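You operate a simulated robot arm through the tools that you are given. There is no shell and no other tool. Be economical: measure what you need, move in short steps, check, and stop when the job is done.

You run a simulated two-armed robot. Do the job below in one go: nothing can be reset, and whatever is moved stays where it is left.

JOB
Open the fridge door, take the blue pot on the top of the desk and put it away in the shelf of the glue fridge, then shut the door. Then open the markers drawer. Keep to this order.

It is judged by the outcome, as a careful person would: the job done as asked, and still so three seconds after it is handed in. It fails if anything else is knocked over, pushed out of place, dropped, spilled or broken.

ROBOT AND FRAMES
Two 7-joint arms with two-finger parallel grippers on one trunk, on a base that drives. Base frame: it is fixed to the floor where the robot stands at the start and does not move with it; the origin is under the middle of the robot, x ahead of it, y to its left, z up. Lengths are in m, angles in rad, forces in N, time in s.
The left shoulder is at the start at [0.062, 0.197, 0.879], the right one opposite. With the tool pointing down near the work surface each hand reaches from about 0.3 to 0.72 m from the robot's upright axis, wherever it stands, measured 20 degrees to its own side. Places, roughly: blue pot [0.25, 6, 0.75]; fridge door [2.5, 0.1, 0.3]; markers drawer [-1.6, 1.2, 0.7]; shelf of the glue fridge [2.6, -0.1, 0.3]. Payload 1.57 kg a hand.
Tool frame (each hand has its own): the origin (TCP) lies between the finger pads and is the grasp point; the fingertips stand 0.03 m ahead of it; z points along the fingers, y is the line along which they close. The gripper opens to 0.11 m. The fingers are 0.024 m wide and 0.012 m thick; the gripper's body (0.048 by 0.112 m) begins 0.078 m behind the TCP.
Orientation is that of the tool frame in the base frame, as a unit quaternion [w, x, y, z]. With the fingers straight down and closing along the base's y, the tool's x points along the base's -x, its y along +y and its z along -z.

CONTROLS
- The arms move only by the tool jog_arm. It takes "left_moves", "right_moves" or both (then of equal length, played together; a hand with none holds still); each is a list of rows, each a list of 3 entries, a list of its own where there are three numbers: the turn, a rotation vector about the tool's x, y, z in rad, then the shift along the tool's x, y, z in m, then the gripper command, from -1 (shut) to 1 (fully open), values between in proportion. In form: [[[wx, wy, wz], [dx, dy, dz], claw], ...]. A call has 1 to 20 rows; each row shifts and turns the commanded pose from where the row before left it, along the tool's axes as they then stand. Each row takes 0.2 s and may step no farther than 0.05 m and 0.15 rad from the row before; otherwise, or with a gripper value out of range, the whole call is refused. A pose out of reach is approached as far as the arm can. The call stops where the force on the tool passes 40 N (or 10 N more than at its start, if that is more) or the arm is blocked; 0.2 s more then pass. Each finger travels about 0.072 m/s and halts on what it meets, pressing with about 35 N; the grip force reading is that of the motor and also rises with nothing between the fingers. The clock runs only during rows and for 0.2 s after the last one: add rows that do not move to give the fingers time. It gives the time, the measured TCP pose, the force on the tool (base axes), the opening and the grip force at its end, in the units of the frame above (readings bear some noise), with the torque about the TCP (base axes, N m) and any sound that the robot's microphone picked up.
- Cameras (640 x 400 px; columns grow to the right, rows downward): "scene" is now at [0.1053, -0.0106, 1.4577]; the picture's right is [-0.14, -0.99, 0.00], its down [-0.79, 0.11, -0.61] and it looks along [0.60, -0.08, -0.79] (base axes); focal length 261 px, centre (320, 200). "left" rides on the left gripper at [0.07, -0.016, -0.141] in its tool frame; the picture's right is [0.23, 0.97, 0.00], its down [-0.85, 0.20, -0.48] and it looks along [-0.47, 0.11, 0.88] (tool axes); focal length 222 px, centre (320, 200). "right" rides on the right gripper at [0.07, 0.016, -0.141] in its tool frame; the picture's right is [-0.23, 0.97, 0.00], its down [-0.85, -0.20, -0.48] and it looks along [-0.47, -0.11, 0.88] (tool axes); focal length 222 px, centre (320, 200). There is no depth. A picture from a camera that has moved, and an enlarged one, comes with that camera's place and axes in the base frame and with its lens.
- grab_frame(camera): a new picture of that camera. No time passes.
- raise_lower(by): slides the trunk up (or, below 0, down) by that many m; the arms and the scene camera ride with it, the base frame stays. It gives what a move gives, with no picture.
- steer(legs): drives the robot by 1 to 6 legs, each [ahead, left, turn to the left] in m, m and rad, along the robot's own axes; the way and the turn of a leg run together, so that a leg with both is an arc; at most 1.5 m and 3.142 rad a leg. The arms and the cameras ride along, it lands a little off, and it stops where it bumps. It gives what a move gives.
- head_to(pan, tilt): turns the head with the scene camera to pan (to the left, within 1.501 rad either way) and tilt (down, from -0.506 to 1.204), counted from straight ahead of the robot. It gives what a move gives.
- close_up(camera, box): a new picture of the part [left, top, right, bottom] of that camera's present view, enlarged. No time passes.
- close_job(): hands the job in; it is judged then, once.

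Go step by step. Nothing tells you exact positions but the pictures and the camera data: compare them with the known pose of the tool, close in by small moves and look again before you grip or let go. The budget is 165 turns and 118 pictures, counting those below and the enlarged ones. Unless the task says otherwise, let go and move clear before handing in, and close with one line.

The tools are called after "Call:" by a JSON object that holds its "method" and its "body". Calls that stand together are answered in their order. jog_arm: Moves the arms, as the interface text tells. Its arguments: {"type":"object","properties":{"left_moves":{"type":"array"},"right_moves":{"type":"array"}},"required":[]} The other tools are called the same way: raise_lower (by) slides the trunk up or down; steer (legs) drives the base; head_to (pan, tilt) turns the head that bears the scene camera; grab_frame (camera) takes a picture; close_up (camera, box) takes an enlarged picture of a part of a camera's view; close_job () hands the job in.

At the start:

```text
time_s: 0.0
left_tcp_pos: [0.4907, 0.1768, 0.4838]
left_ee_rot: [-0.001, 0.0, 1.0, 0.0]
left_force: [-0.7, 1.1, -0.1]
left_torque: [0.01, -0.01, -0.02]
left_finger_gap: 0.11
left_gripper_force: 0.0
right_tcp_pos: [0.3618, -0.1172, 0.5166]
right_ee_rot: [-0.001, -0.001, 1.0, 0.0]
right_force: [0.1, 0.0, 0.1]
right_torque: [-0.02, -0.02, 0.02]
right_finger_gap: 0.11
right_gripper_force: 0.1
trunk travel left (down, up): [-0.475, 0.515]
robot x, y, heading: [-0.0012, -0.0021, -0.001]
head pan, tilt: [-0.138, 0.913]
```

scene: 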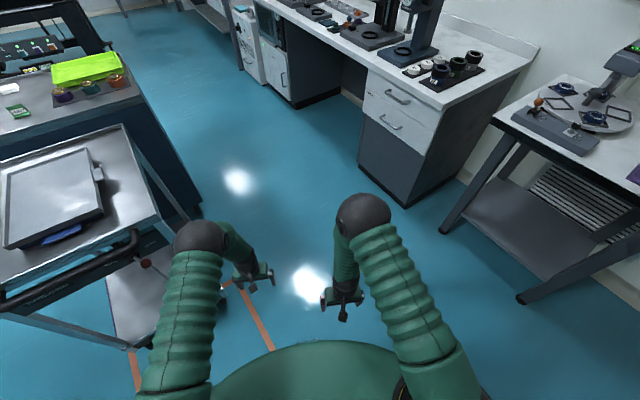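
right: 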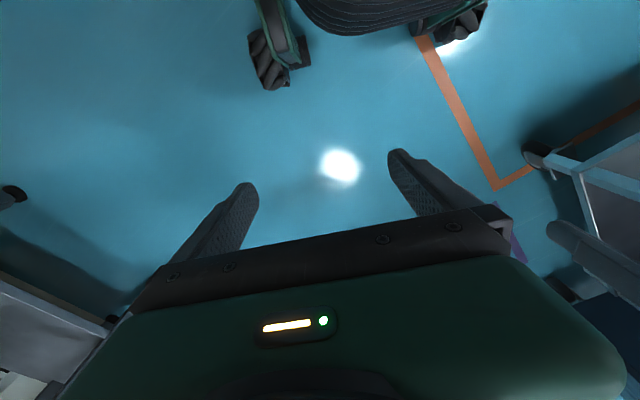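
left: 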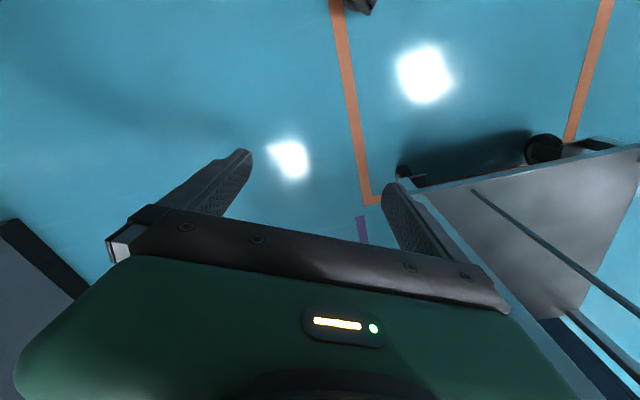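

I see a lab aisle with a bench ahead to the right and carts to the left; the glue fridge should be about 2.5 m ahead. I look up and around first.

Call:
{"method": "head_to", "body": {"pan": 0.0, "tilt": 0.35}}

```text
time_s: 1.0
left_tcp_pos: [0.4907, 0.1775, 0.4835]
left_ee_rot: [0.0, 0.0, 1.0, 0.0]
left_force: [0.0, 0.1, -0.4]
left_torque: [-0.03, 0.0, 0.01]
left_finger_gap: 0.11
left_gripper_force: 0.0
right_tcp_pos: [0.362, -0.1193, 0.5172]
right_ee_rot: [0.001, 0.001, 1.0, 0.0]
right_force: [-0.5, -0.1, -0.5]
right_torque: [0.02, -0.03, 0.0]
right_finger_gap: 0.11
right_gripper_force: 0.1
trunk travel left (down, up): [-0.475, 0.515]
robot x, y, heading: [-0.0024, -0.0, -0.003]
head pan, tilt: [0.0, 0.351]
```

Call:
{"method": "grab_frame", "body": {"camera": "scene"}}

Call:
{"method": "close_up", "body": {"camera": "scene", "box": [220, 120, 420, 245]}}

Call:
{"method": "head_to", "body": {"pan": 1.45, "tilt": 0.3}}

Call:
{"method": "grab_frame", "body": {"camera": "scene"}}

```text
114 pictures are left
camera scene: at [0.1244, -0.0003, 1.5061], right [0.0, -1.0, 0.0], down [-0.35, 0.0, -0.94], along [0.94, 0.0, -0.35], focal length 261 px, centre (320, 200)
```

scene: 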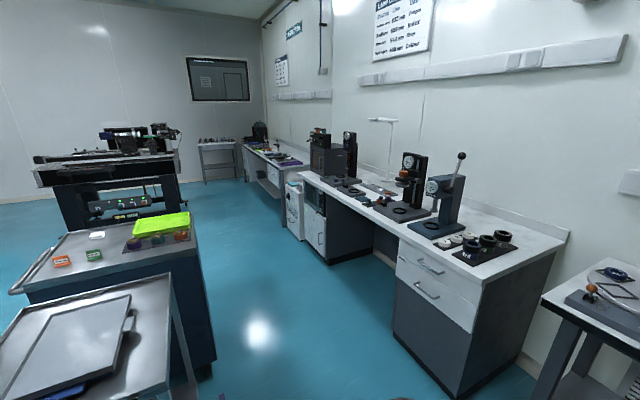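

```text
3.20 times, centred on (320, 182) of scene
camera zoom: at [0.1244, -0.0003, 1.5061], right [0.0, -1.0, 0.0], down [-0.35, 0.0, -0.94], along [0.94, 0.0, -0.35], focal length 834 px, centre (320, 256)
```

zoom: 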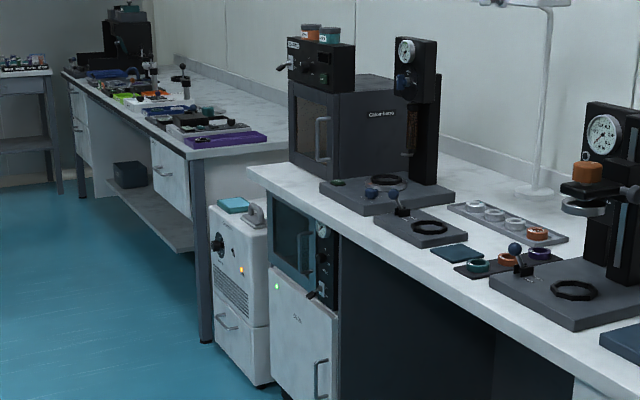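

```text
time_s: 2.5
left_tcp_pos: [0.4911, 0.1769, 0.4838]
left_ee_rot: [0.0, 0.0, 1.0, 0.001]
left_force: [0.8, -0.4, 0.1]
left_torque: [0.02, 0.02, -0.02]
left_finger_gap: 0.11
left_gripper_force: 0.1
right_tcp_pos: [0.3605, -0.119, 0.5192]
right_ee_rot: [0.0, 0.0, 1.0, 0.001]
right_force: [-0.3, -0.6, -0.1]
right_torque: [-0.01, 0.0, -0.01]
right_finger_gap: 0.1099
right_gripper_force: 0.2
trunk travel left (down, up): [-0.475, 0.515]
robot x, y, heading: [0.0014, 0.0006, -0.001]
head pan, tilt: [1.45, 0.3]
```

```text
112 pictures are left
camera scene: at [0.0426, 0.0925, 1.5111], right [0.99, -0.12, 0.0], down [-0.04, -0.29, -0.96], along [0.11, 0.95, -0.3], focal length 261 px, centre (320, 200)
```

scene: 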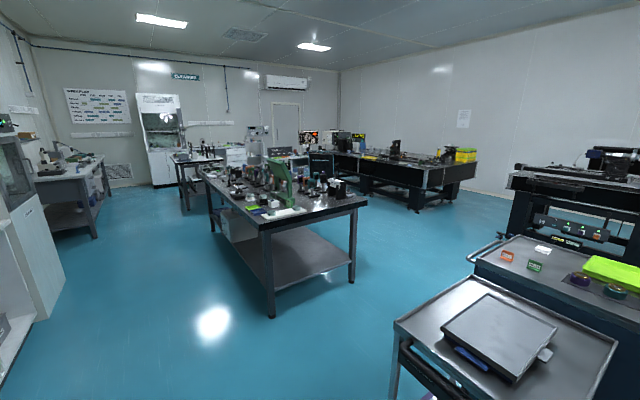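

The white-fronted cabinet under the far end of the bench is the fridge; the pot is across the room. I zoom in there.

Call:
{"method": "close_up", "body": {"camera": "scene", "box": [240, 115, 400, 215]}}

Call:
{"method": "close_up", "body": {"camera": "scene", "box": [0, 80, 160, 180]}}

```text
4.00 times, centred on (320, 165) of scene
camera zoom: at [0.0426, 0.0925, 1.5111], right [0.99, -0.12, 0.0], down [-0.04, -0.29, -0.96], along [0.11, 0.95, -0.3], focal length 1043 px, centre (320, 340)
```

zoom: 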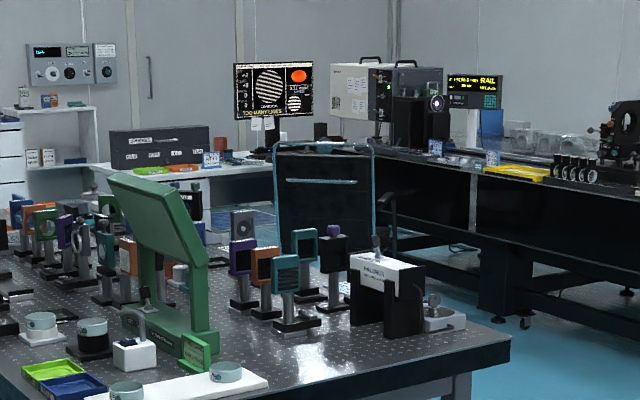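

```text
4.00 times, centred on (80, 130) of scene
camera zoom: at [0.0426, 0.0925, 1.5111], right [0.99, -0.12, 0.0], down [-0.04, -0.29, -0.96], along [0.11, 0.95, -0.3], focal length 1043 px, centre (1280, 480)
```

zoom: 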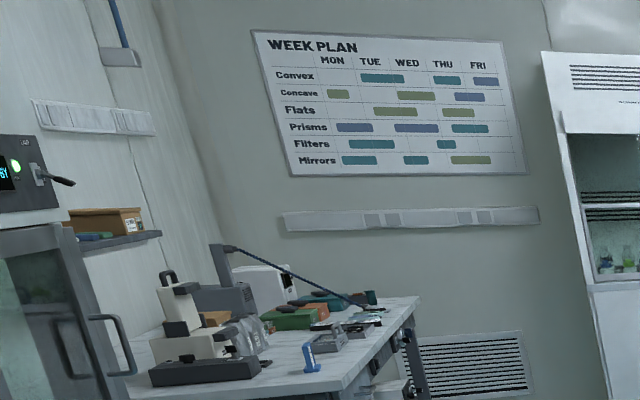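

The aisle ahead is clear between the carts (y>0.6) and the bench. I drive ahead and look at the fridge closer.

Call:
{"method": "steer", "body": {"legs": [[1.0, 0.0, 0.0]]}}

Call:
{"method": "head_to", "body": {"pan": -0.1, "tilt": 0.65}}

Call:
{"method": "grab_frame", "body": {"camera": "scene"}}

```text
time_s: 7.7
left_tcp_pos: [1.4728, 0.1991, 0.4841]
left_ee_rot: [0.0, -0.011, 1.0, 0.0]
left_force: [0.1, 0.0, 0.0]
left_torque: [0.0, 0.02, 0.02]
left_finger_gap: 0.11
left_gripper_force: 0.0
right_tcp_pos: [1.3482, -0.1006, 0.517]
right_ee_rot: [0.0, -0.011, 1.0, -0.002]
right_force: [0.5, 0.2, 0.3]
right_torque: [0.07, -0.01, 0.01]
right_finger_gap: 0.1102
right_gripper_force: 0.0
trunk travel left (down, up): [-0.475, 0.515]
robot x, y, heading: [0.9875, 0.0087, 0.024]
head pan, tilt: [1.45, 0.3]
```

```text
time_s: 9.3
left_tcp_pos: [1.4711, 0.1982, 0.4859]
left_ee_rot: [0.0, -0.011, 1.0, 0.0]
left_force: [0.2, 0.3, -0.2]
left_torque: [-0.02, -0.03, 0.02]
left_finger_gap: 0.1099
left_gripper_force: 0.1
right_tcp_pos: [1.3478, -0.1009, 0.5172]
right_ee_rot: [0.001, -0.011, 1.0, -0.001]
right_force: [-0.5, 0.3, 0.0]
right_torque: [-0.01, -0.03, -0.01]
right_finger_gap: 0.1101
right_gripper_force: 0.1
trunk travel left (down, up): [-0.475, 0.515]
robot x, y, heading: [0.9863, 0.0142, 0.023]
head pan, tilt: [-0.099, 0.649]
```

```text
109 pictures are left
camera scene: at [1.1039, 0.0044, 1.4791], right [-0.08, -1.0, 0.0], down [-0.6, 0.05, -0.8], along [0.79, -0.06, -0.61], focal length 261 px, centre (320, 200)
```

scene: 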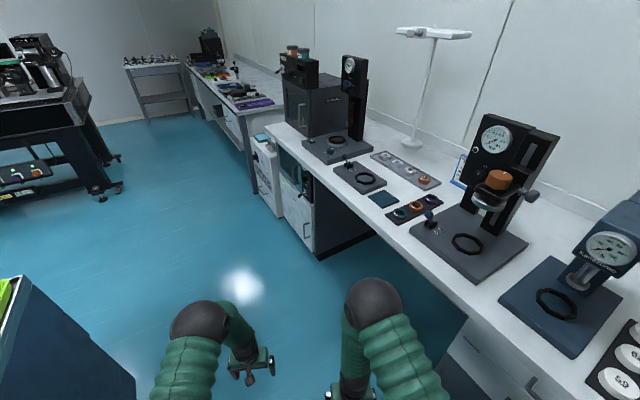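

Call:
{"method": "close_up", "body": {"camera": "scene", "box": [235, 110, 395, 270]}}

```text
2.50 times, centred on (315, 190) of scene
camera zoom: at [1.1039, 0.0044, 1.4791], right [-0.08, -1.0, 0.0], down [-0.6, 0.05, -0.8], along [0.79, -0.06, -0.61], focal length 652 px, centre (332, 225)
```

zoom: 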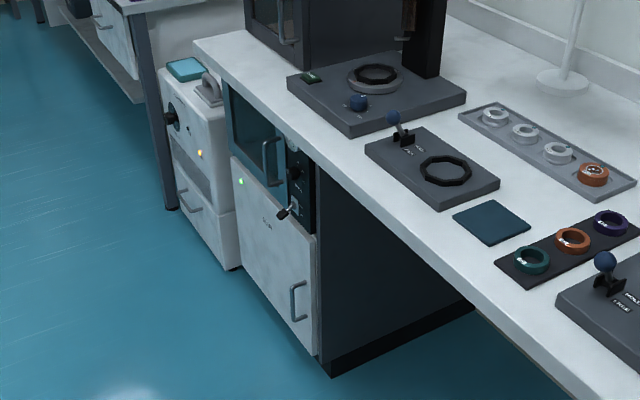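

The fridge pedestal stands with its door facing roughly (-0.4, 0.9), handle low on its near side, hinge on the far side. I drive around to face it.

Call:
{"method": "steer", "body": {"legs": [[0.9, 0.3, 0.0], [0.1, 0.5, 0.0], [0.0, 0.0, -1.1]]}}

Call:
{"method": "head_to", "body": {"pan": 0.0, "tilt": 0.75}}

Call:
{"method": "grab_frame", "body": {"camera": "scene"}}

```text
time_s: 19.6
left_tcp_pos: [2.3632, 0.4782, 0.4853]
left_ee_rot: [0.001, 0.519, 0.855, 0.0]
left_force: [0.0, 0.2, 0.1]
left_torque: [-0.03, 0.03, 0.0]
left_finger_gap: 0.1101
left_gripper_force: 0.0
right_tcp_pos: [2.0402, 0.4549, 0.5171]
right_ee_rot: [0.001, 0.519, 0.855, 0.0]
right_force: [0.0, 1.2, 0.0]
right_torque: [-0.01, 0.0, 0.01]
right_finger_gap: 0.1101
right_gripper_force: 0.1
trunk travel left (down, up): [-0.475, 0.515]
robot x, y, heading: [1.9807, 0.8293, -1.093]
head pan, tilt: [-0.099, 0.649]
```

```text
time_s: 20.3
left_tcp_pos: [2.3612, 0.4777, 0.4862]
left_ee_rot: [0.002, 0.518, 0.855, -0.002]
left_force: [0.0, -0.2, -0.3]
left_torque: [0.02, -0.02, -0.02]
left_finger_gap: 0.1102
left_gripper_force: 0.1
right_tcp_pos: [2.0407, 0.4556, 0.5198]
right_ee_rot: [0.001, 0.519, 0.855, -0.002]
right_force: [-0.6, -0.4, -0.5]
right_torque: [-0.03, 0.02, 0.03]
right_finger_gap: 0.1099
right_gripper_force: 0.0
trunk travel left (down, up): [-0.475, 0.515]
robot x, y, heading: [1.9802, 0.8319, -1.085]
head pan, tilt: [0.0, 0.75]
```

```text
107 pictures are left
camera scene: at [2.0314, 0.7257, 1.4706], right [-0.89, -0.46, 0.0], down [-0.32, 0.61, -0.73], along [0.34, -0.65, -0.68], focal length 261 px, centre (320, 200)
```

scene: 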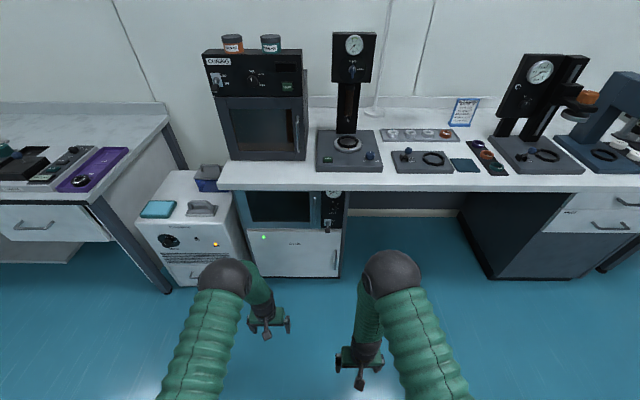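

I face the bench squarely; the door's handle is at its right side. I lower the trunk and level the right hand to point forward.

Call:
{"method": "raise_lower", "body": {"by": -0.3}}

Call:
{"method": "jog_arm", "body": {"right_moves": [[[0, -0.15, 0], [0, 0, -0.02], 1], [[0, -0.15, 0], [0, 0, -0.02], 1], [[0, -0.15, 0], [0, 0, -0.02], 1], [[0, -0.15, 0], [0, 0, -0.02], 1], [[0, -0.15, 0], [0, 0, -0.02], 1], [[0, -0.15, 0], [0, 0, -0.02], 1], [[0, -0.15, 0], [0, 0, 0], 1], [[0, -0.15, 0], [0, 0, 0], 1], [[0, -0.15, 0], [0, 0, 0], 1], [[0, -0.15, 0], [0, 0, 0], 1], [[0, -0.07, 0], [0, 0, 0], 1]]}}

Call:
{"method": "grab_frame", "body": {"camera": "scene"}}

Call:
{"method": "grab_frame", "body": {"camera": "right"}}

```text
time_s: 23.3
left_tcp_pos: [2.3626, 0.4776, 0.1853]
left_ee_rot: [0.002, 0.518, 0.856, -0.001]
left_force: [-0.1, 0.9, 0.0]
left_torque: [0.05, -0.02, 0.01]
left_finger_gap: 0.1099
left_gripper_force: 0.1
right_tcp_pos: [2.0402, 0.4573, 0.2195]
right_ee_rot: [0.001, 0.518, 0.855, -0.001]
right_force: [0.7, -0.4, -0.7]
right_torque: [0.01, -0.01, 0.02]
right_finger_gap: 0.1101
right_gripper_force: 0.1
trunk travel left (down, up): [-0.175, 0.815]
robot x, y, heading: [1.9829, 0.8312, -1.089]
head pan, tilt: [0.0, 0.75]
```

```text
time_s: 25.0
left_tcp_pos: [2.3636, 0.4788, 0.1843]
left_ee_rot: [0.003, 0.518, 0.855, -0.002]
left_force: [0.3, 0.0, 0.0]
left_torque: [0.01, 0.02, -0.02]
left_finger_gap: 0.11
left_gripper_force: 0.1
right_tcp_pos: [2.0111, 0.4475, 0.3151]
right_ee_rot: [0.455, 0.492, 0.672, -0.315]
right_force: [-0.5, 0.4, 0.0]
right_torque: [0.01, 0.04, -0.01]
right_finger_gap: 0.1099
right_gripper_force: 0.0
right hand out of reach, approached as far as the arm can: row 5, 6
trunk travel left (down, up): [-0.175, 0.815]
robot x, y, heading: [1.9812, 0.828, -1.092]
head pan, tilt: [0.0, 0.75]
stopped in row 8 (right hand): the arm was blocked; the commanded pose is now the measured one
```

```text
106 pictures are left
camera scene: at [2.031, 0.7265, 1.1672], right [-0.89, -0.46, 0.0], down [-0.32, 0.61, -0.73], along [0.34, -0.65, -0.68], focal length 261 px, centre (320, 200)
```

scene: 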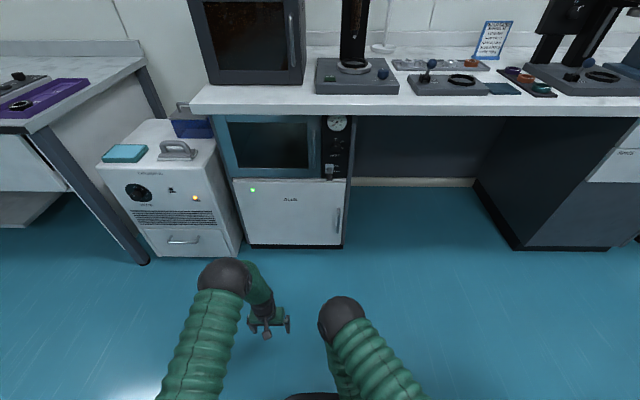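

```text
105 pictures are left
camera right: at [1.9768, 0.6009, 0.306], right [0.95, 0.22, 0.23], down [-0.25, 0.03, 0.97], along [0.21, -0.97, 0.09], focal length 222 px, centre (320, 200)
```

right: 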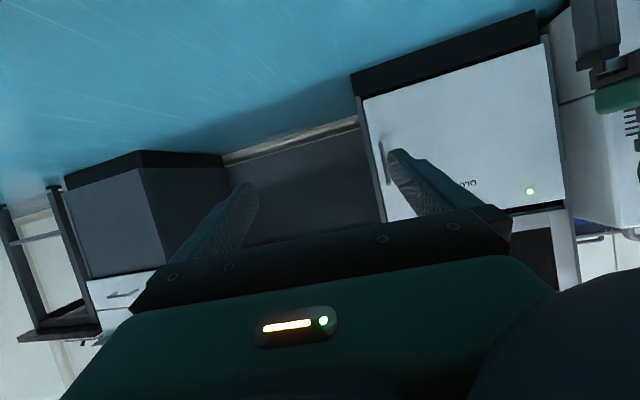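

I have the door handle at about 0.96 m ahead of the robot, 0.09 m right, z≈0.16–0.33; the door spans about 0.47 m. I finish levelling the right hand.

Call:
{"method": "jog_arm", "body": {"right_moves": [[[0, 0, 0], [0, 0, 0.04], 1], [[0, 0, 0], [0, 0, 0.04], 1], [[0, 0, 0], [0, 0, 0.04], 1], [[-0.05, -0.13, -0.018], [0, 0, 0.03], 1], [[-0.05, -0.13, -0.018], [0, 0, 0.03], 1], [[-0.05, -0.13, -0.018], [0, 0, 0.03], 1], [[0, 0, 0], [0, 0, 0], 1]]}}

Call:
{"method": "grab_frame", "body": {"camera": "right"}}

```text
time_s: 26.6
left_tcp_pos: [2.3625, 0.4784, 0.1862]
left_ee_rot: [0.002, 0.518, 0.855, -0.001]
left_force: [-0.4, -0.1, -0.2]
left_torque: [0.01, 0.01, -0.04]
left_finger_gap: 0.1104
left_gripper_force: 0.0
right_tcp_pos: [2.081, 0.2608, 0.2482]
right_ee_rot: [0.604, 0.367, 0.606, -0.365]
right_force: [-0.1, 0.1, -1.2]
right_torque: [-0.01, -0.03, 0.0]
right_finger_gap: 0.1097
right_gripper_force: 0.0
trunk travel left (down, up): [-0.175, 0.815]
robot x, y, heading: [1.9838, 0.8345, -1.093]
head pan, tilt: [0.0, 0.75]
```

```text
104 pictures are left
camera right: at [2.0299, 0.3937, 0.1777], right [0.86, 0.45, 0.23], down [-0.4, 0.33, 0.86], along [0.31, -0.83, 0.46], focal length 222 px, centre (320, 200)
```

right: 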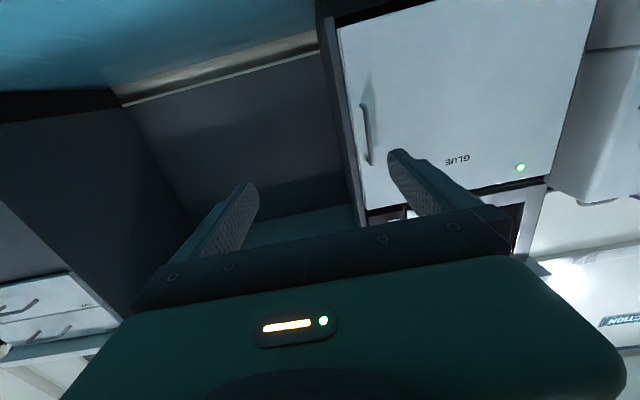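

Call:
{"method": "close_up", "body": {"camera": "scene", "box": [220, 150, 380, 250]}}

Call:
{"method": "close_up", "body": {"camera": "right", "box": [310, 60, 470, 220]}}

```text
4.00 times, centred on (300, 200) of scene
camera zoom: at [2.0308, 0.7261, 1.1705], right [-0.89, -0.46, 0.0], down [-0.32, 0.61, -0.73], along [0.34, -0.65, -0.68], focal length 1043 px, centre (400, 200)
```

zoom: 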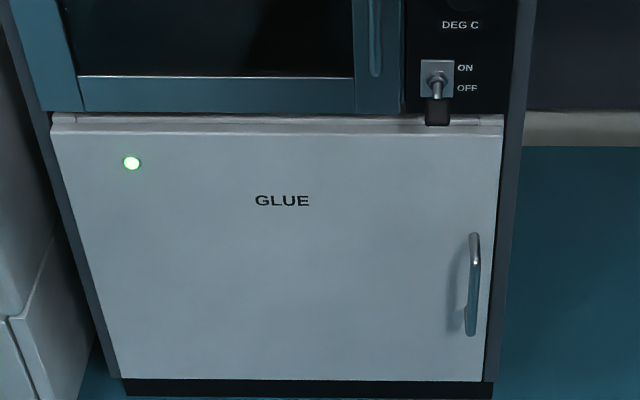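

```text
2.50 times, centred on (390, 140) of right
camera zoom: at [2.0299, 0.3937, 0.1777], right [0.86, 0.45, 0.23], down [-0.4, 0.33, 0.86], along [0.31, -0.83, 0.46], focal length 555 px, centre (145, 350)
```

zoom: 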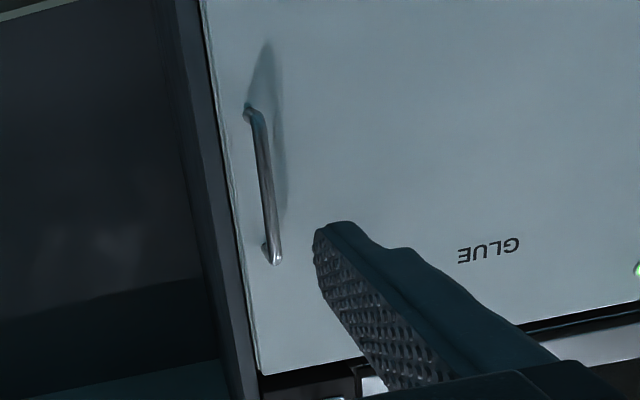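

The handle works out at about 0.905 m ahead, 0.085 m right, z 0.24–0.37. I tuck the left hand back, drive 0.17 m closer, then re-measure.

Call:
{"method": "jog_arm", "body": {"left_moves": [[[0, 0, 0], [0.02, 0.006, -0.03], 1], [[0, 0, 0], [0.02, 0.006, -0.03], 1], [[0, 0, 0], [0.02, 0.006, -0.03], 1], [[0, 0, 0], [0.02, 0.006, -0.03], 1], [[0, 0, 0], [0.02, 0.006, -0.03], 1], [[0, 0, 0], [0.02, 0.006, -0.03], 1], [[0, 0, 0], [0.02, 0.006, -0.03], 1], [[0, 0, 0], [0.02, 0.006, -0.03], 1]]}}

Call:
{"method": "steer", "body": {"legs": [[0.17, 0.0, 0.0]]}}

Call:
{"method": "jog_arm", "body": {"right_moves": [[[0, 0, 0], [-0.019, 0.031, 0.025], 1], [[0, 0, 0], [-0.019, 0.031, 0.025], 1], [[0, 0, 0], [-0.019, 0.031, 0.025], 1], [[0, 0, 0], [0, 0, 0], 1]]}}

Call:
{"method": "grab_frame", "body": {"camera": "right"}}

Call:
{"method": "grab_frame", "body": {"camera": "scene"}}

```text
time_s: 28.4
left_tcp_pos: [2.3292, 0.6438, 0.4276]
left_ee_rot: [0.003, 0.518, 0.855, -0.002]
left_force: [-0.3, 0.0, 0.4]
left_torque: [-0.02, 0.01, 0.01]
left_finger_gap: 0.11
left_gripper_force: 0.1
right_tcp_pos: [2.08, 0.2618, 0.2482]
right_ee_rot: [0.603, 0.368, 0.605, -0.366]
right_force: [0.4, 0.0, -0.7]
right_torque: [0.0, 0.01, 0.0]
right_finger_gap: 0.1101
right_gripper_force: 0.1
trunk travel left (down, up): [-0.175, 0.815]
robot x, y, heading: [1.9779, 0.8252, -1.094]
head pan, tilt: [0.0, 0.75]
```

```text
time_s: 29.9
left_tcp_pos: [2.4096, 0.4878, 0.4266]
left_ee_rot: [0.002, 0.518, 0.855, -0.001]
left_force: [-0.9, 0.0, -0.3]
left_torque: [0.0, 0.0, 0.03]
left_finger_gap: 0.1101
left_gripper_force: 0.0
right_tcp_pos: [2.1627, 0.1057, 0.2475]
right_ee_rot: [0.603, 0.367, 0.607, -0.364]
right_force: [0.6, -1.2, -0.1]
right_torque: [0.0, 0.01, 0.0]
right_finger_gap: 0.1098
right_gripper_force: 0.0
trunk travel left (down, up): [-0.175, 0.815]
robot x, y, heading: [2.0605, 0.6739, -1.091]
head pan, tilt: [0.0, 0.75]
```

```text
time_s: 30.9
left_tcp_pos: [2.4106, 0.4893, 0.4264]
left_ee_rot: [0.003, 0.518, 0.855, -0.002]
left_force: [0.1, -0.3, -0.1]
left_torque: [0.04, 0.03, 0.02]
left_finger_gap: 0.1099
left_gripper_force: 0.1
right_tcp_pos: [2.2785, 0.0811, 0.3039]
right_ee_rot: [0.603, 0.368, 0.607, -0.365]
right_force: [0.4, 0.5, 0.4]
right_torque: [-0.01, 0.01, 0.06]
right_finger_gap: 0.1101
right_gripper_force: 0.1
trunk travel left (down, up): [-0.175, 0.815]
robot x, y, heading: [2.0588, 0.6759, -1.092]
head pan, tilt: [0.0, 0.75]
```

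```text
101 pictures are left
camera right: at [2.2278, 0.2146, 0.2342], right [0.86, 0.45, 0.23], down [-0.4, 0.33, 0.86], along [0.31, -0.83, 0.46], focal length 222 px, centre (320, 200)
```

right: 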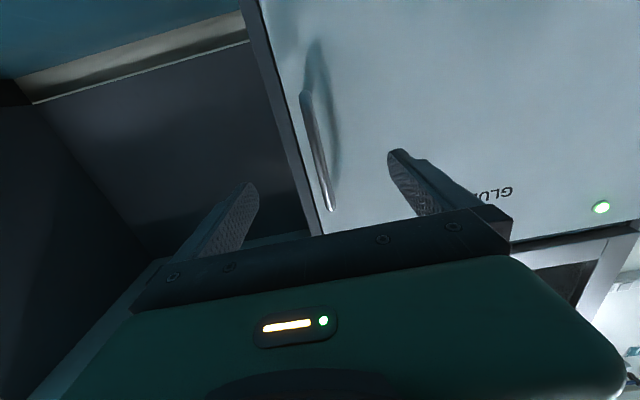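

```text
100 pictures are left
camera scene: at [2.1117, 0.5725, 1.1706], right [-0.89, -0.46, 0.0], down [-0.32, 0.61, -0.73], along [0.34, -0.65, -0.68], focal length 261 px, centre (320, 200)
```

scene: 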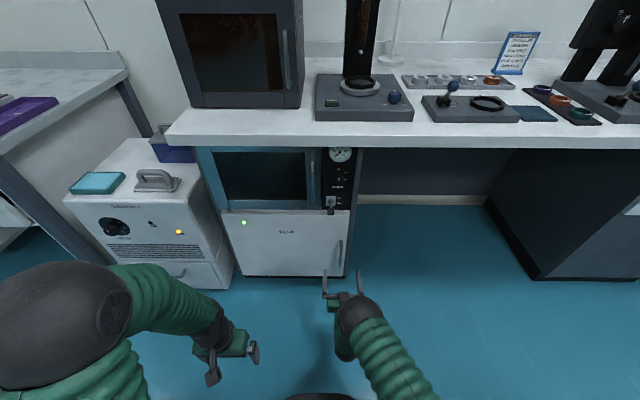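

The handle lies right in line between the fingers, about 0.1 m ahead. I advance and look before gripping.

Call:
{"method": "jog_arm", "body": {"right_moves": [[[0, 0, 0], [0, 0, 0.03], 1], [[0, 0, 0], [0, 0, 0.03], 1], [[0, 0, 0], [0, 0, 0.02], 1], [[0, 0, 0], [0, 0, 0], 1]]}}

Call:
{"method": "grab_frame", "body": {"camera": "right"}}

```text
time_s: 31.9
left_tcp_pos: [2.4099, 0.4886, 0.4257]
left_ee_rot: [0.003, 0.518, 0.855, -0.001]
left_force: [0.5, 0.9, -0.8]
left_torque: [0.01, -0.03, 0.0]
left_finger_gap: 0.1101
left_gripper_force: 0.0
right_tcp_pos: [2.3174, 0.0111, 0.3046]
right_ee_rot: [0.603, 0.368, 0.606, -0.365]
right_force: [0.1, 0.2, -0.4]
right_torque: [-0.01, 0.0, 0.02]
right_finger_gap: 0.11
right_gripper_force: 0.2
trunk travel left (down, up): [-0.175, 0.815]
robot x, y, heading: [2.0623, 0.6768, -1.094]
head pan, tilt: [0.0, 0.75]
```

```text
99 pictures are left
camera right: at [2.2654, 0.1433, 0.2346], right [0.86, 0.45, 0.23], down [-0.4, 0.33, 0.86], along [0.31, -0.83, 0.46], focal length 222 px, centre (320, 200)
```

right: 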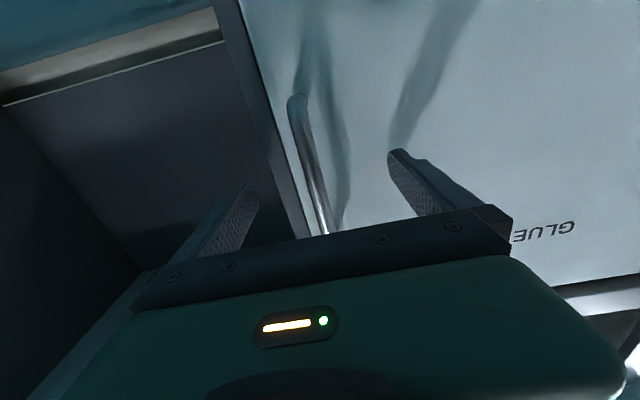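

Call:
{"method": "jog_arm", "body": {"right_moves": [[[0, 0, 0], [0, -0.002, 0.016], 1], [[0, 0, 0], [0, 0, 0], -1], [[0, 0, 0], [0, 0, 0], -1], [[0, 0, 0], [0, 0, 0], -1], [[0, 0, 0], [0, 0, 0], -1], [[0, 0, 0], [0, 0, 0], -1]]}}

Call:
{"method": "grab_frame", "body": {"camera": "right"}}

```text
time_s: 32.3
left_tcp_pos: [2.4093, 0.489, 0.4265]
left_ee_rot: [0.003, 0.517, 0.856, -0.002]
left_force: [0.1, -0.5, -0.8]
left_torque: [-0.02, -0.01, 0.02]
left_finger_gap: 0.11
left_gripper_force: 0.0
right_tcp_pos: [2.3229, 0.0042, 0.3028]
right_ee_rot: [0.607, 0.364, 0.607, -0.363]
right_force: [1.5, 1.8, 0.9]
right_torque: [0.02, 0.0, -0.25]
right_finger_gap: 0.0837
right_gripper_force: 2.2
trunk travel left (down, up): [-0.175, 0.815]
robot x, y, heading: [2.0601, 0.6747, -1.089]
head pan, tilt: [0.0, 0.75]
stopped in row 2 (right hand): the force on the tool passed its limit at 65 N (the readings are from after the stop); the commanded pose is now the measured one
```

```text
98 pictures are left
camera right: at [2.2708, 0.1361, 0.2341], right [0.86, 0.46, 0.23], down [-0.4, 0.33, 0.86], along [0.32, -0.83, 0.46], focal length 222 px, centre (320, 200)
```

right: 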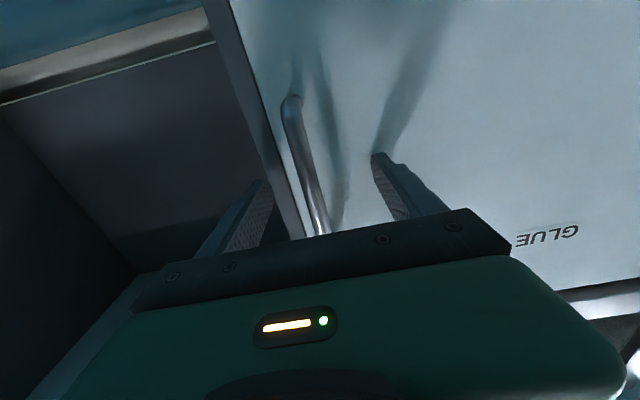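

The fingertips touched the door face. I back off a few mm, centre on the bar and close.

Call:
{"method": "jog_arm", "body": {"right_moves": [[[0, 0, 0], [0, -0.008, -0.004], 0.5], [[0, 0, 0], [0, 0, 0], -0.3], [[0, 0, 0], [0, 0, 0], -1], [[0, 0, 0], [0, 0, 0], -1], [[0, 0, 0], [0, 0, 0], -1], [[0, 0, 0], [0, 0, 0], -1]]}}

Call:
{"method": "grab_frame", "body": {"camera": "right"}}

```text
time_s: 33.7
left_tcp_pos: [2.4107, 0.4911, 0.4273]
left_ee_rot: [0.003, 0.519, 0.855, -0.002]
left_force: [0.9, 0.4, 0.2]
left_torque: [-0.03, 0.0, 0.02]
left_finger_gap: 0.11
left_gripper_force: 0.1
right_tcp_pos: [2.319, 0.0045, 0.3046]
right_ee_rot: [0.607, 0.362, 0.608, -0.361]
right_force: [33.7, 13.3, -3.0]
right_torque: [0.18, 0.04, -0.38]
right_finger_gap: 0.0118
right_gripper_force: 29.0
trunk travel left (down, up): [-0.175, 0.815]
robot x, y, heading: [2.0598, 0.6761, -1.091]
head pan, tilt: [0.0, 0.75]
```

```text
97 pictures are left
camera right: at [2.265, 0.1374, 0.2348], right [0.86, 0.46, 0.23], down [-0.4, 0.32, 0.86], along [0.32, -0.82, 0.46], focal length 222 px, centre (320, 200)
```

right: 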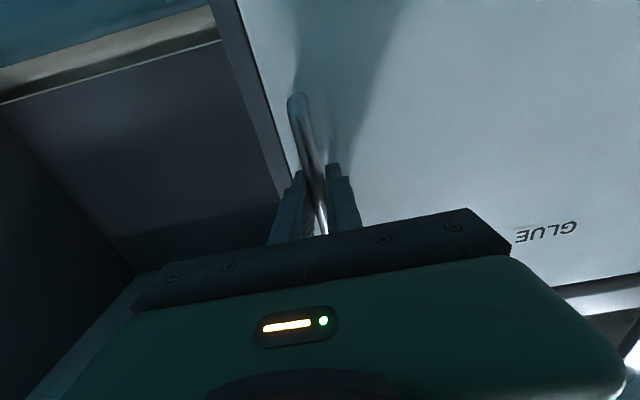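

I have the bar (gap 0.012). I pull along the door's arc in small steps, hinge on the left.

Call:
{"method": "jog_arm", "body": {"right_moves": [[[0, 0, 0], [0, 0.006, 0], -1], [[0.06, 0, 0], [0, 0, -0.0265], -1], [[0.06, 0, 0], [0, 0, -0.0265], -1], [[0.06, 0, 0], [0, 0, -0.0265], -1], [[0, 0, 0], [0, 0, 0], -1]]}}

Call:
{"method": "grab_frame", "body": {"camera": "scene"}}

```text
time_s: 34.8
left_tcp_pos: [2.4093, 0.4901, 0.4285]
left_ee_rot: [0.005, 0.518, 0.855, -0.001]
left_force: [-1.0, -0.3, 0.1]
left_torque: [0.04, -0.01, 0.02]
left_finger_gap: 0.1102
left_gripper_force: 0.1
right_tcp_pos: [2.2935, 0.078, 0.3048]
right_ee_rot: [0.578, 0.411, 0.577, -0.406]
right_force: [12.2, 2.9, -5.1]
right_torque: [0.01, 0.81, -0.04]
right_finger_gap: 0.0116
right_gripper_force: 29.1
trunk travel left (down, up): [-0.175, 0.815]
robot x, y, heading: [2.0618, 0.6742, -1.089]
head pan, tilt: [0.0, 0.75]
stopped in row 5 (right hand): the force on the tool passed its limit at 50 N (the readings are from after the stop); the commanded pose is now the measured one
```

```text
96 pictures are left
camera scene: at [2.1125, 0.5716, 1.1704], right [-0.89, -0.46, 0.0], down [-0.32, 0.61, -0.73], along [0.34, -0.65, -0.68], focal length 261 px, centre (320, 200)
```

scene: 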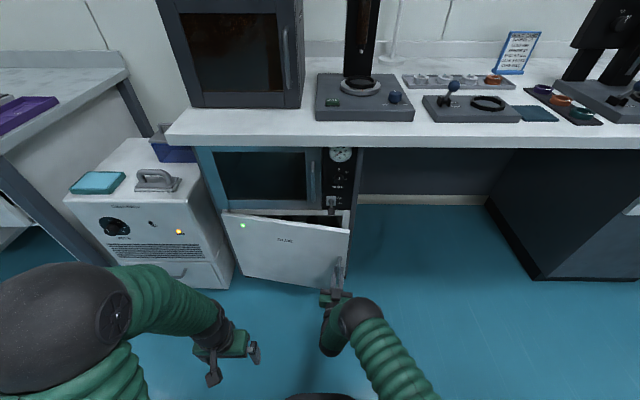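

Call:
{"method": "jog_arm", "body": {"right_moves": [[[0, 0, 0], [0, 0.003, 0], -1], [[0.045, 0, 0], [0, 0, -0.02], -1], [[0.045, 0, 0], [0, 0, -0.02], -1], [[0.045, 0, 0], [0, 0, -0.02], -1], [[0.045, 0, 0], [0, 0, -0.02], -1], [[0.045, 0, 0], [0, 0, -0.02], -1], [[0, 0, 0], [0, 0, 0], -1]]}}

```text
time_s: 35.8
left_tcp_pos: [2.4112, 0.4916, 0.4278]
left_ee_rot: [0.006, 0.518, 0.856, -0.002]
left_force: [-0.6, 0.3, 0.0]
left_torque: [0.0, 0.02, 0.0]
left_finger_gap: 0.1098
left_gripper_force: 0.1
right_tcp_pos: [2.2863, 0.1418, 0.3046]
right_ee_rot: [0.551, 0.449, 0.55, -0.439]
right_force: [12.6, 1.1, -13.5]
right_torque: [0.24, 0.87, -0.02]
right_finger_gap: 0.0119
right_gripper_force: 29.4
trunk travel left (down, up): [-0.175, 0.815]
robot x, y, heading: [2.0583, 0.6737, -1.081]
head pan, tilt: [0.0, 0.75]
stopped in row 5 (right hand): the force on the tool passed its limit at 43 N (the readings are from after the stop); the commanded pose is now the measured one
```

The door is about 19° open. I keep pulling with a corrected direction.

Call:
{"method": "jog_arm", "body": {"right_moves": [[[0.04, 0, 0], [0, 0.003, -0.015], -1], [[0.05, 0, 0], [0, 0.003, -0.018], -1], [[0.05, 0, 0], [0, 0.003, -0.018], -1], [[0.05, 0, 0], [0, 0.003, -0.018], -1], [[0.05, 0, 0], [0, 0.002, -0.018], -1], [[0.05, 0, 0], [0, 0.002, -0.018], -1], [[0.05, 0, 0], [0, 0.002, -0.018], -1], [[0, 0, 0], [0, 0, 0], -1]]}}

Call:
{"method": "grab_frame", "body": {"camera": "scene"}}

```text
time_s: 36.7
left_tcp_pos: [2.4103, 0.4915, 0.4291]
left_ee_rot: [0.005, 0.518, 0.855, -0.002]
left_force: [0.2, 0.2, -0.9]
left_torque: [0.03, 0.01, 0.02]
left_finger_gap: 0.1102
left_gripper_force: 0.0
right_tcp_pos: [2.2859, 0.1898, 0.3064]
right_ee_rot: [0.514, 0.495, 0.512, -0.477]
right_force: [19.4, -1.6, -15.5]
right_torque: [0.55, 0.82, -0.13]
right_finger_gap: 0.012
right_gripper_force: 29.7
trunk travel left (down, up): [-0.175, 0.815]
robot x, y, heading: [2.0607, 0.6768, -1.084]
head pan, tilt: [0.0, 0.75]
stopped in row 4 (right hand): the force on the tool passed its limit at 45 N (the readings are from after the stop); the commanded pose is now the measured one
```

```text
95 pictures are left
camera scene: at [2.1171, 0.5722, 1.1703], right [-0.89, -0.47, 0.0], down [-0.32, 0.61, -0.73], along [0.34, -0.65, -0.69], focal length 261 px, centre (320, 200)
```

scene: 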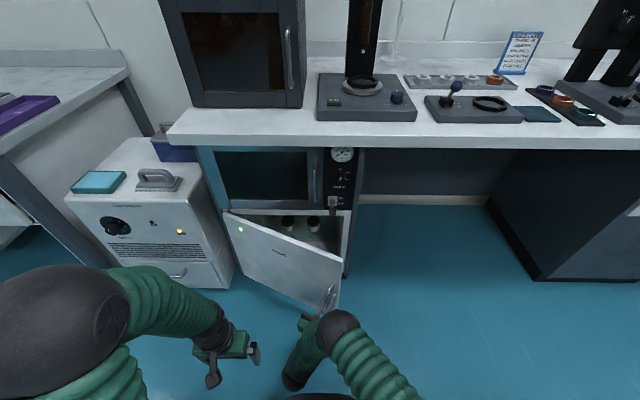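

About 30° open; I see vials inside. I let go, back off, and then will hook the door from inside to swing it fully open.

Call:
{"method": "jog_arm", "body": {"right_moves": [[[0, 0, 0], [0, 0, 0], 1], [[0, 0, 0], [0, 0, 0], 1], [[0, 0, 0], [0, 0, 0], 1], [[0, 0, 0], [0, 0, -0.025], 1], [[0, 0, 0], [0, 0, -0.025], 1], [[0, 0, 0], [0, 0, 0], 1]]}}

Call:
{"method": "steer", "body": {"legs": [[-0.15, 0.0, 0.0], [0.0, -0.12, 0.0]]}}

Call:
{"method": "grab_frame", "body": {"camera": "scene"}}

```text
time_s: 38.3
left_tcp_pos: [2.4095, 0.4918, 0.4298]
left_ee_rot: [0.007, 0.517, 0.856, -0.001]
left_force: [-0.1, -0.2, -0.1]
left_torque: [0.0, 0.0, 0.0]
left_finger_gap: 0.1103
left_gripper_force: 0.2
right_tcp_pos: [2.2617, 0.2131, 0.3109]
right_ee_rot: [0.5, 0.512, 0.49, -0.499]
right_force: [0.2, 0.8, -0.4]
right_torque: [0.04, 0.02, -0.01]
right_finger_gap: 0.11
right_gripper_force: 0.2
trunk travel left (down, up): [-0.175, 0.815]
robot x, y, heading: [2.0618, 0.6772, -1.086]
head pan, tilt: [0.0, 0.75]
stopped in row 6 (right hand): the arm was blocked; the commanded pose is now the measured one
```

```text
time_s: 40.6
left_tcp_pos: [2.2337, 0.5718, 0.4313]
left_ee_rot: [0.008, 0.517, 0.856, -0.002]
left_force: [0.2, 0.3, -0.1]
left_torque: [0.0, -0.01, 0.0]
left_finger_gap: 0.1095
left_gripper_force: 0.0
right_tcp_pos: [2.081, 0.2908, 0.3121]
right_ee_rot: [0.498, 0.515, 0.487, -0.5]
right_force: [-0.5, -0.2, -0.2]
right_torque: [0.02, 0.03, -0.02]
right_finger_gap: 0.11
right_gripper_force: 0.0
trunk travel left (down, up): [-0.175, 0.815]
robot x, y, heading: [1.8847, 0.7536, -1.092]
head pan, tilt: [0.0, 0.75]
stopped in leg 2: the robot was blocked; the commanded pose is now the measured one
```

```text
94 pictures are left
camera scene: at [1.9364, 0.6509, 1.1704], right [-0.89, -0.46, 0.0], down [-0.32, 0.61, -0.73], along [0.34, -0.65, -0.68], focal length 261 px, centre (320, 200)
```

scene: 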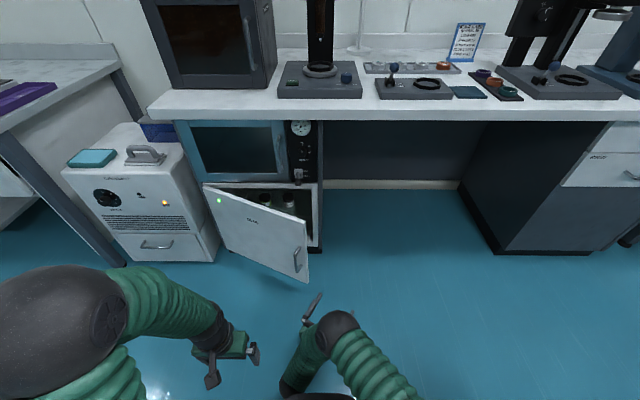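

The base touched the cart behind-right, so I stay there. I move the right hand past the door's edge, turn it to point left, and look.

Call:
{"method": "jog_arm", "body": {"right_moves": [[[0, 0, 0], [0, 0.004, 0.04], 0], [[0, 0, 0], [0, 0.004, 0.04], -1], [[0, 0, 0], [0, 0.004, 0.04], -1], [[0, 0, 0], [0, 0.004, 0.04], -1], [[0, 0, 0], [0, 0, 0.04], -1], [[0, 0, 0], [0, 0, 0.04], -1], [[-0.14, 0, 0], [0, 0, 0], -1], [[-0.14, 0, 0], [0, 0, 0], -1], [[-0.14, 0, 0], [0, 0, 0], -1], [[-0.14, 0, 0], [0, 0, 0], -1], [[-0.14, 0, 0], [0, 0, 0], -1], [[-0.14, 0, 0], [0, 0, 0], -1], [[-0.14, 0, 0], [0, 0, 0], -1], [[-0.14, 0, 0], [0, 0, 0], -1], [[-0.1, 0, 0], [0, 0, 0], -1], [[0, 0, 0], [0, 0, 0], -1]]}}

Call:
{"method": "grab_frame", "body": {"camera": "scene"}}

```text
time_s: 44.0
left_tcp_pos: [2.2352, 0.5716, 0.4305]
left_ee_rot: [0.008, 0.517, 0.856, -0.003]
left_force: [-0.6, -0.5, 0.1]
left_torque: [-0.03, 0.0, -0.01]
left_finger_gap: 0.1101
left_gripper_force: 0.1
right_tcp_pos: [2.0953, 0.0515, 0.3094]
right_ee_rot: [0.702, 0.134, 0.687, -0.129]
right_force: [0.7, 0.4, 0.3]
right_torque: [0.01, -0.02, 0.01]
right_finger_gap: 0.0
right_gripper_force: 21.5
trunk travel left (down, up): [-0.175, 0.815]
robot x, y, heading: [1.8853, 0.7531, -1.091]
head pan, tilt: [0.0, 0.75]
```

```text
93 pictures are left
camera scene: at [1.9396, 0.6519, 1.1706], right [-0.89, -0.46, 0.0], down [-0.32, 0.61, -0.73], along [0.34, -0.65, -0.68], focal length 261 px, centre (320, 200)
```

scene: 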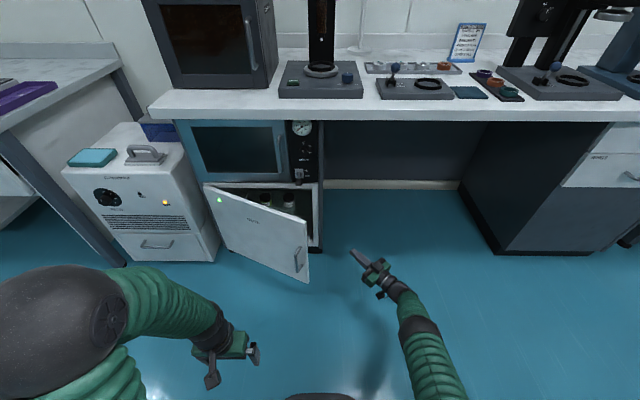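

Call:
{"method": "jog_arm", "body": {"right_moves": [[[0, 0, 0], [0, 0.0095, 0.028], -1], [[0, 0, 0], [0, 0.0095, 0.028], -1], [[0, 0, 0], [0, 0.0095, 0.028], -1], [[0, 0, 0], [0, 0.0095, 0.028], -1], [[0, 0, 0], [0, 0.0095, 0.028], -1], [[0, 0, 0], [0, 0.0095, 0.028], -1], [[0, 0, 0], [0, 0.0095, 0.028], -1], [[0, 0, 0], [0, 0, 0], -1]]}}

Call:
{"method": "grab_frame", "body": {"camera": "scene"}}

```text
time_s: 46.0
left_tcp_pos: [2.2356, 0.5728, 0.4296]
left_ee_rot: [0.008, 0.517, 0.856, -0.003]
left_force: [0.1, 0.1, -0.3]
left_torque: [-0.01, 0.0, 0.03]
left_finger_gap: 0.1101
left_gripper_force: 0.1
right_tcp_pos: [2.2728, 0.0621, 0.4075]
right_ee_rot: [0.719, 0.116, 0.668, -0.155]
right_force: [0.3, 0.5, 1.4]
right_torque: [-0.02, 0.02, 0.0]
right_finger_gap: 0.0
right_gripper_force: 21.4
right hand out of reach, approached as far as the arm can: row 2, 3, 4, 5, 6, 7
trunk travel left (down, up): [-0.175, 0.815]
robot x, y, heading: [1.8909, 0.7559, -1.091]
head pan, tilt: [0.0, 0.75]
stopped in row 8 (right hand): the arm was blocked; the commanded pose is now the measured one
```

```text
92 pictures are left
camera scene: at [1.9401, 0.6524, 1.1706], right [-0.89, -0.46, 0.0], down [-0.32, 0.61, -0.73], along [0.34, -0.65, -0.68], focal length 261 px, centre (320, 200)
```

scene: 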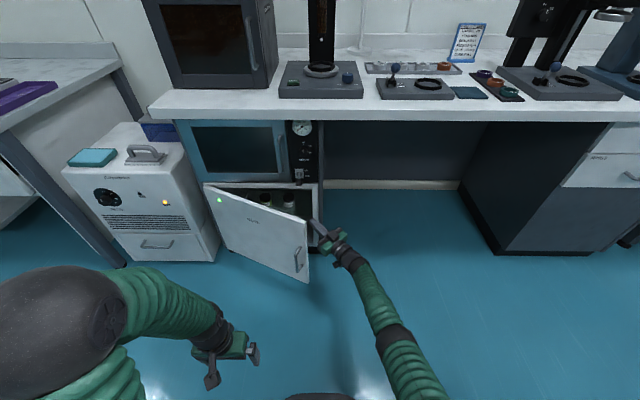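

Call:
{"method": "steer", "body": {"legs": [[0.0, 0.06, 0.0]]}}

Call:
{"method": "grab_frame", "body": {"camera": "scene"}}

```text
time_s: 47.0
left_tcp_pos: [2.2851, 0.5997, 0.4297]
left_ee_rot: [0.007, 0.516, 0.857, -0.008]
left_force: [0.6, -0.4, -1.2]
left_torque: [-0.01, 0.02, -0.02]
left_finger_gap: 0.11
left_gripper_force: 0.0
right_tcp_pos: [2.316, 0.0789, 0.4114]
right_ee_rot: [0.717, 0.119, 0.667, -0.163]
right_force: [-4.7, -0.4, 0.7]
right_torque: [0.1, 0.18, 0.35]
right_finger_gap: 0.0
right_gripper_force: 21.3
trunk travel left (down, up): [-0.175, 0.815]
robot x, y, heading: [1.9382, 0.7803, -1.091]
head pan, tilt: [0.0, 0.75]
stopped in leg 1: the force on the tool passed its limit at 95 N (the readings are from after the stop); the commanded pose is now the measured one
```

```text
91 pictures are left
camera scene: at [1.9931, 0.68, 1.1706], right [-0.89, -0.46, 0.01], down [-0.32, 0.6, -0.73], along [0.33, -0.65, -0.68], focal length 261 px, centre (320, 200)
```

scene: 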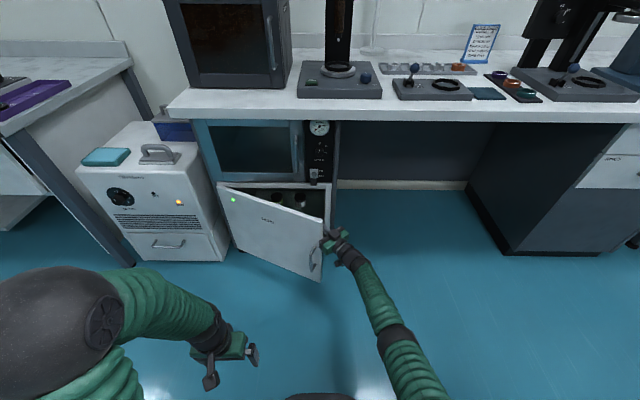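

The finger is behind the door's edge. I sweep it toward me to swing the door open.

Call:
{"method": "jog_arm", "body": {"right_moves": [[[0, 0, 0], [0, 0.02, -0.008], -1], [[0, 0, 0], [0, 0.025, -0.01], -1], [[0, 0, 0], [0, 0.025, -0.01], -1], [[0, 0, 0], [0, 0.025, -0.01], -1], [[0, 0, 0], [0, 0.025, -0.008], -1], [[0, 0, 0], [0, 0.025, -0.006], -1], [[0, 0, 0], [0, 0.025, -0.004], -1], [[0, 0, 0], [0, 0.025, 0], -1]]}}

Call:
{"method": "grab_frame", "body": {"camera": "scene"}}

```text
time_s: 48.4
left_tcp_pos: [2.2808, 0.5994, 0.4308]
left_ee_rot: [0.01, 0.516, 0.856, -0.005]
left_force: [-1.4, 0.3, -0.1]
left_torque: [-0.02, -0.03, 0.0]
left_finger_gap: 0.1098
left_gripper_force: 0.1
right_tcp_pos: [2.3121, 0.0559, 0.4447]
right_ee_rot: [0.731, 0.138, 0.622, -0.244]
right_force: [-12.9, -1.3, -10.1]
right_torque: [-0.37, -0.1, 0.79]
right_finger_gap: 0.0
right_gripper_force: 21.0
right hand out of reach, approached as far as the arm can: row 1, 2, 3, 4, 5, 6, 7
trunk travel left (down, up): [-0.175, 0.815]
robot x, y, heading: [1.9342, 0.777, -1.09]
head pan, tilt: [0.0, 0.75]
stopped in row 7 (right hand): the arm was blocked; the commanded pose is now the measured one
```

```text
90 pictures are left
camera scene: at [1.9853, 0.6736, 1.1703], right [-0.89, -0.46, 0.0], down [-0.32, 0.61, -0.73], along [0.34, -0.65, -0.68], focal length 261 px, centre (320, 200)
```

scene: 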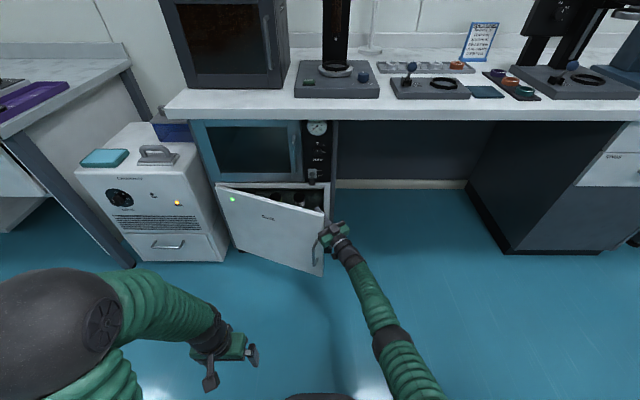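

Call:
{"method": "close_up", "body": {"camera": "scene", "box": [210, 170, 370, 290]}}

Call:
{"method": "grab_frame", "body": {"camera": "right"}}

```text
3.33 times, centred on (290, 230) of scene
camera zoom: at [1.9853, 0.6736, 1.1703], right [-0.89, -0.46, 0.0], down [-0.32, 0.61, -0.73], along [0.34, -0.65, -0.68], focal length 869 px, centre (420, 100)
```

zoom: 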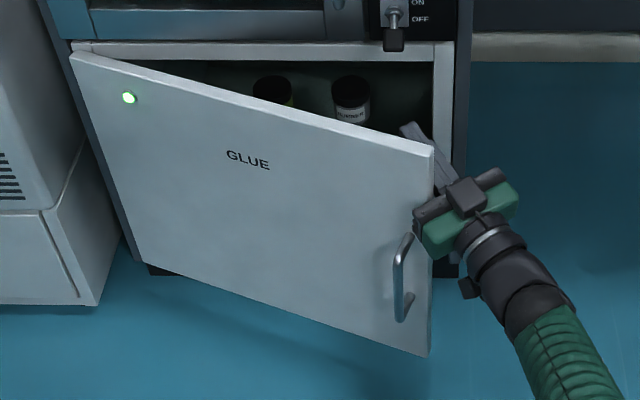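

```text
88 pictures are left
camera right: at [2.2092, 0.1284, 0.3476], right [0.49, 0.86, 0.12], down [-0.6, 0.23, 0.77], along [0.63, -0.45, 0.63], focal length 222 px, centre (320, 200)
```

right: 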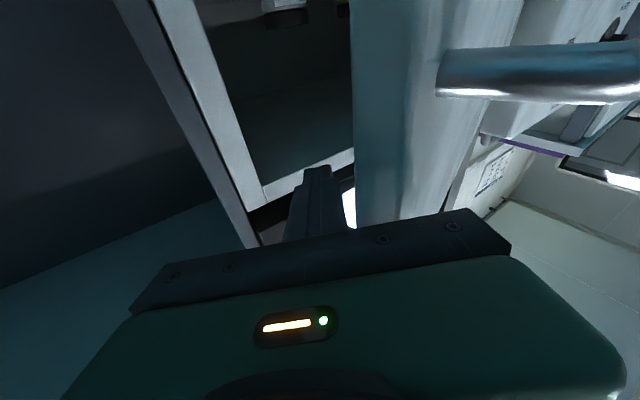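

The finger is truly behind the door, with the palm at its edge. I pull by backing the base slowly.

Call:
{"method": "steer", "body": {"legs": [[-0.06, 0.03, 0.0]]}}

Call:
{"method": "grab_frame", "body": {"camera": "scene"}}

```text
time_s: 49.4
left_tcp_pos: [2.2804, 0.6465, 0.4321]
left_ee_rot: [0.011, 0.516, 0.857, -0.008]
left_force: [-0.3, -1.0, -0.6]
left_torque: [-0.02, 0.02, 0.03]
left_finger_gap: 0.1098
left_gripper_force: 0.1
right_tcp_pos: [2.3073, 0.0989, 0.4542]
right_ee_rot: [0.733, 0.138, 0.617, -0.251]
right_force: [-21.4, -1.7, -1.7]
right_torque: [0.13, 0.52, 1.27]
right_finger_gap: 0.0003
right_gripper_force: 21.0
trunk travel left (down, up): [-0.175, 0.815]
robot x, y, heading: [1.9363, 0.824, -1.092]
head pan, tilt: [0.0, 0.75]
stopped in leg 1: the force on the tool passed its limit at 47 N (the readings are from after the stop); the commanded pose is now the measured one
```

```text
87 pictures are left
camera scene: at [1.9845, 0.7221, 1.1706], right [-0.89, -0.46, 0.0], down [-0.32, 0.61, -0.73], along [0.34, -0.65, -0.68], focal length 261 px, centre (320, 200)
```

scene: 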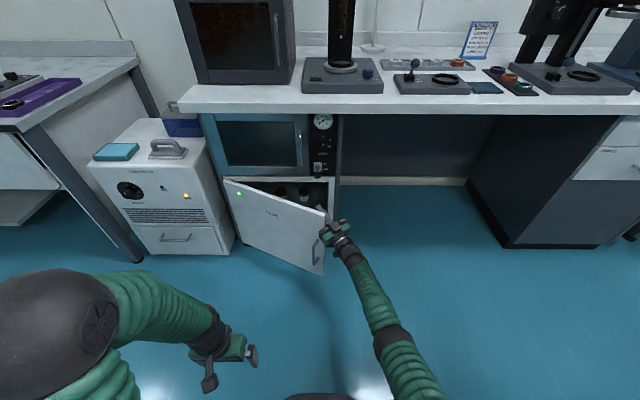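

Call:
{"method": "steer", "body": {"legs": [[-0.05, 0.0, 0.0], [-0.05, 0.0, 0.0]]}}

Call:
{"method": "grab_frame", "body": {"camera": "scene"}}

```text
time_s: 50.8
left_tcp_pos: [2.2327, 0.735, 0.4328]
left_ee_rot: [0.01, 0.517, 0.856, -0.009]
left_force: [0.0, 0.3, 0.6]
left_torque: [0.0, -0.03, -0.02]
left_finger_gap: 0.1096
left_gripper_force: 0.1
right_tcp_pos: [2.2644, 0.1888, 0.4551]
right_ee_rot: [0.734, 0.135, 0.617, -0.25]
right_force: [1.2, -0.5, 0.5]
right_torque: [0.0, 0.0, -0.04]
right_finger_gap: 0.0002
right_gripper_force: 21.0
trunk travel left (down, up): [-0.175, 0.815]
robot x, y, heading: [1.8877, 0.9126, -1.094]
head pan, tilt: [0.0, 0.75]
```

```text
86 pictures are left
camera scene: at [1.938, 0.8108, 1.1707], right [-0.89, -0.46, 0.0], down [-0.32, 0.61, -0.73], along [0.34, -0.65, -0.68], focal length 261 px, centre (320, 200)
```

scene: 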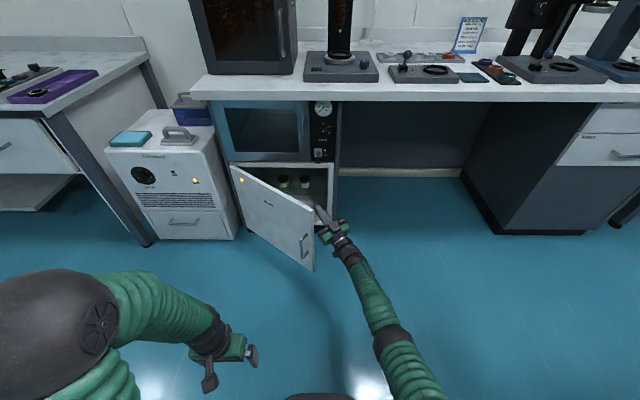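

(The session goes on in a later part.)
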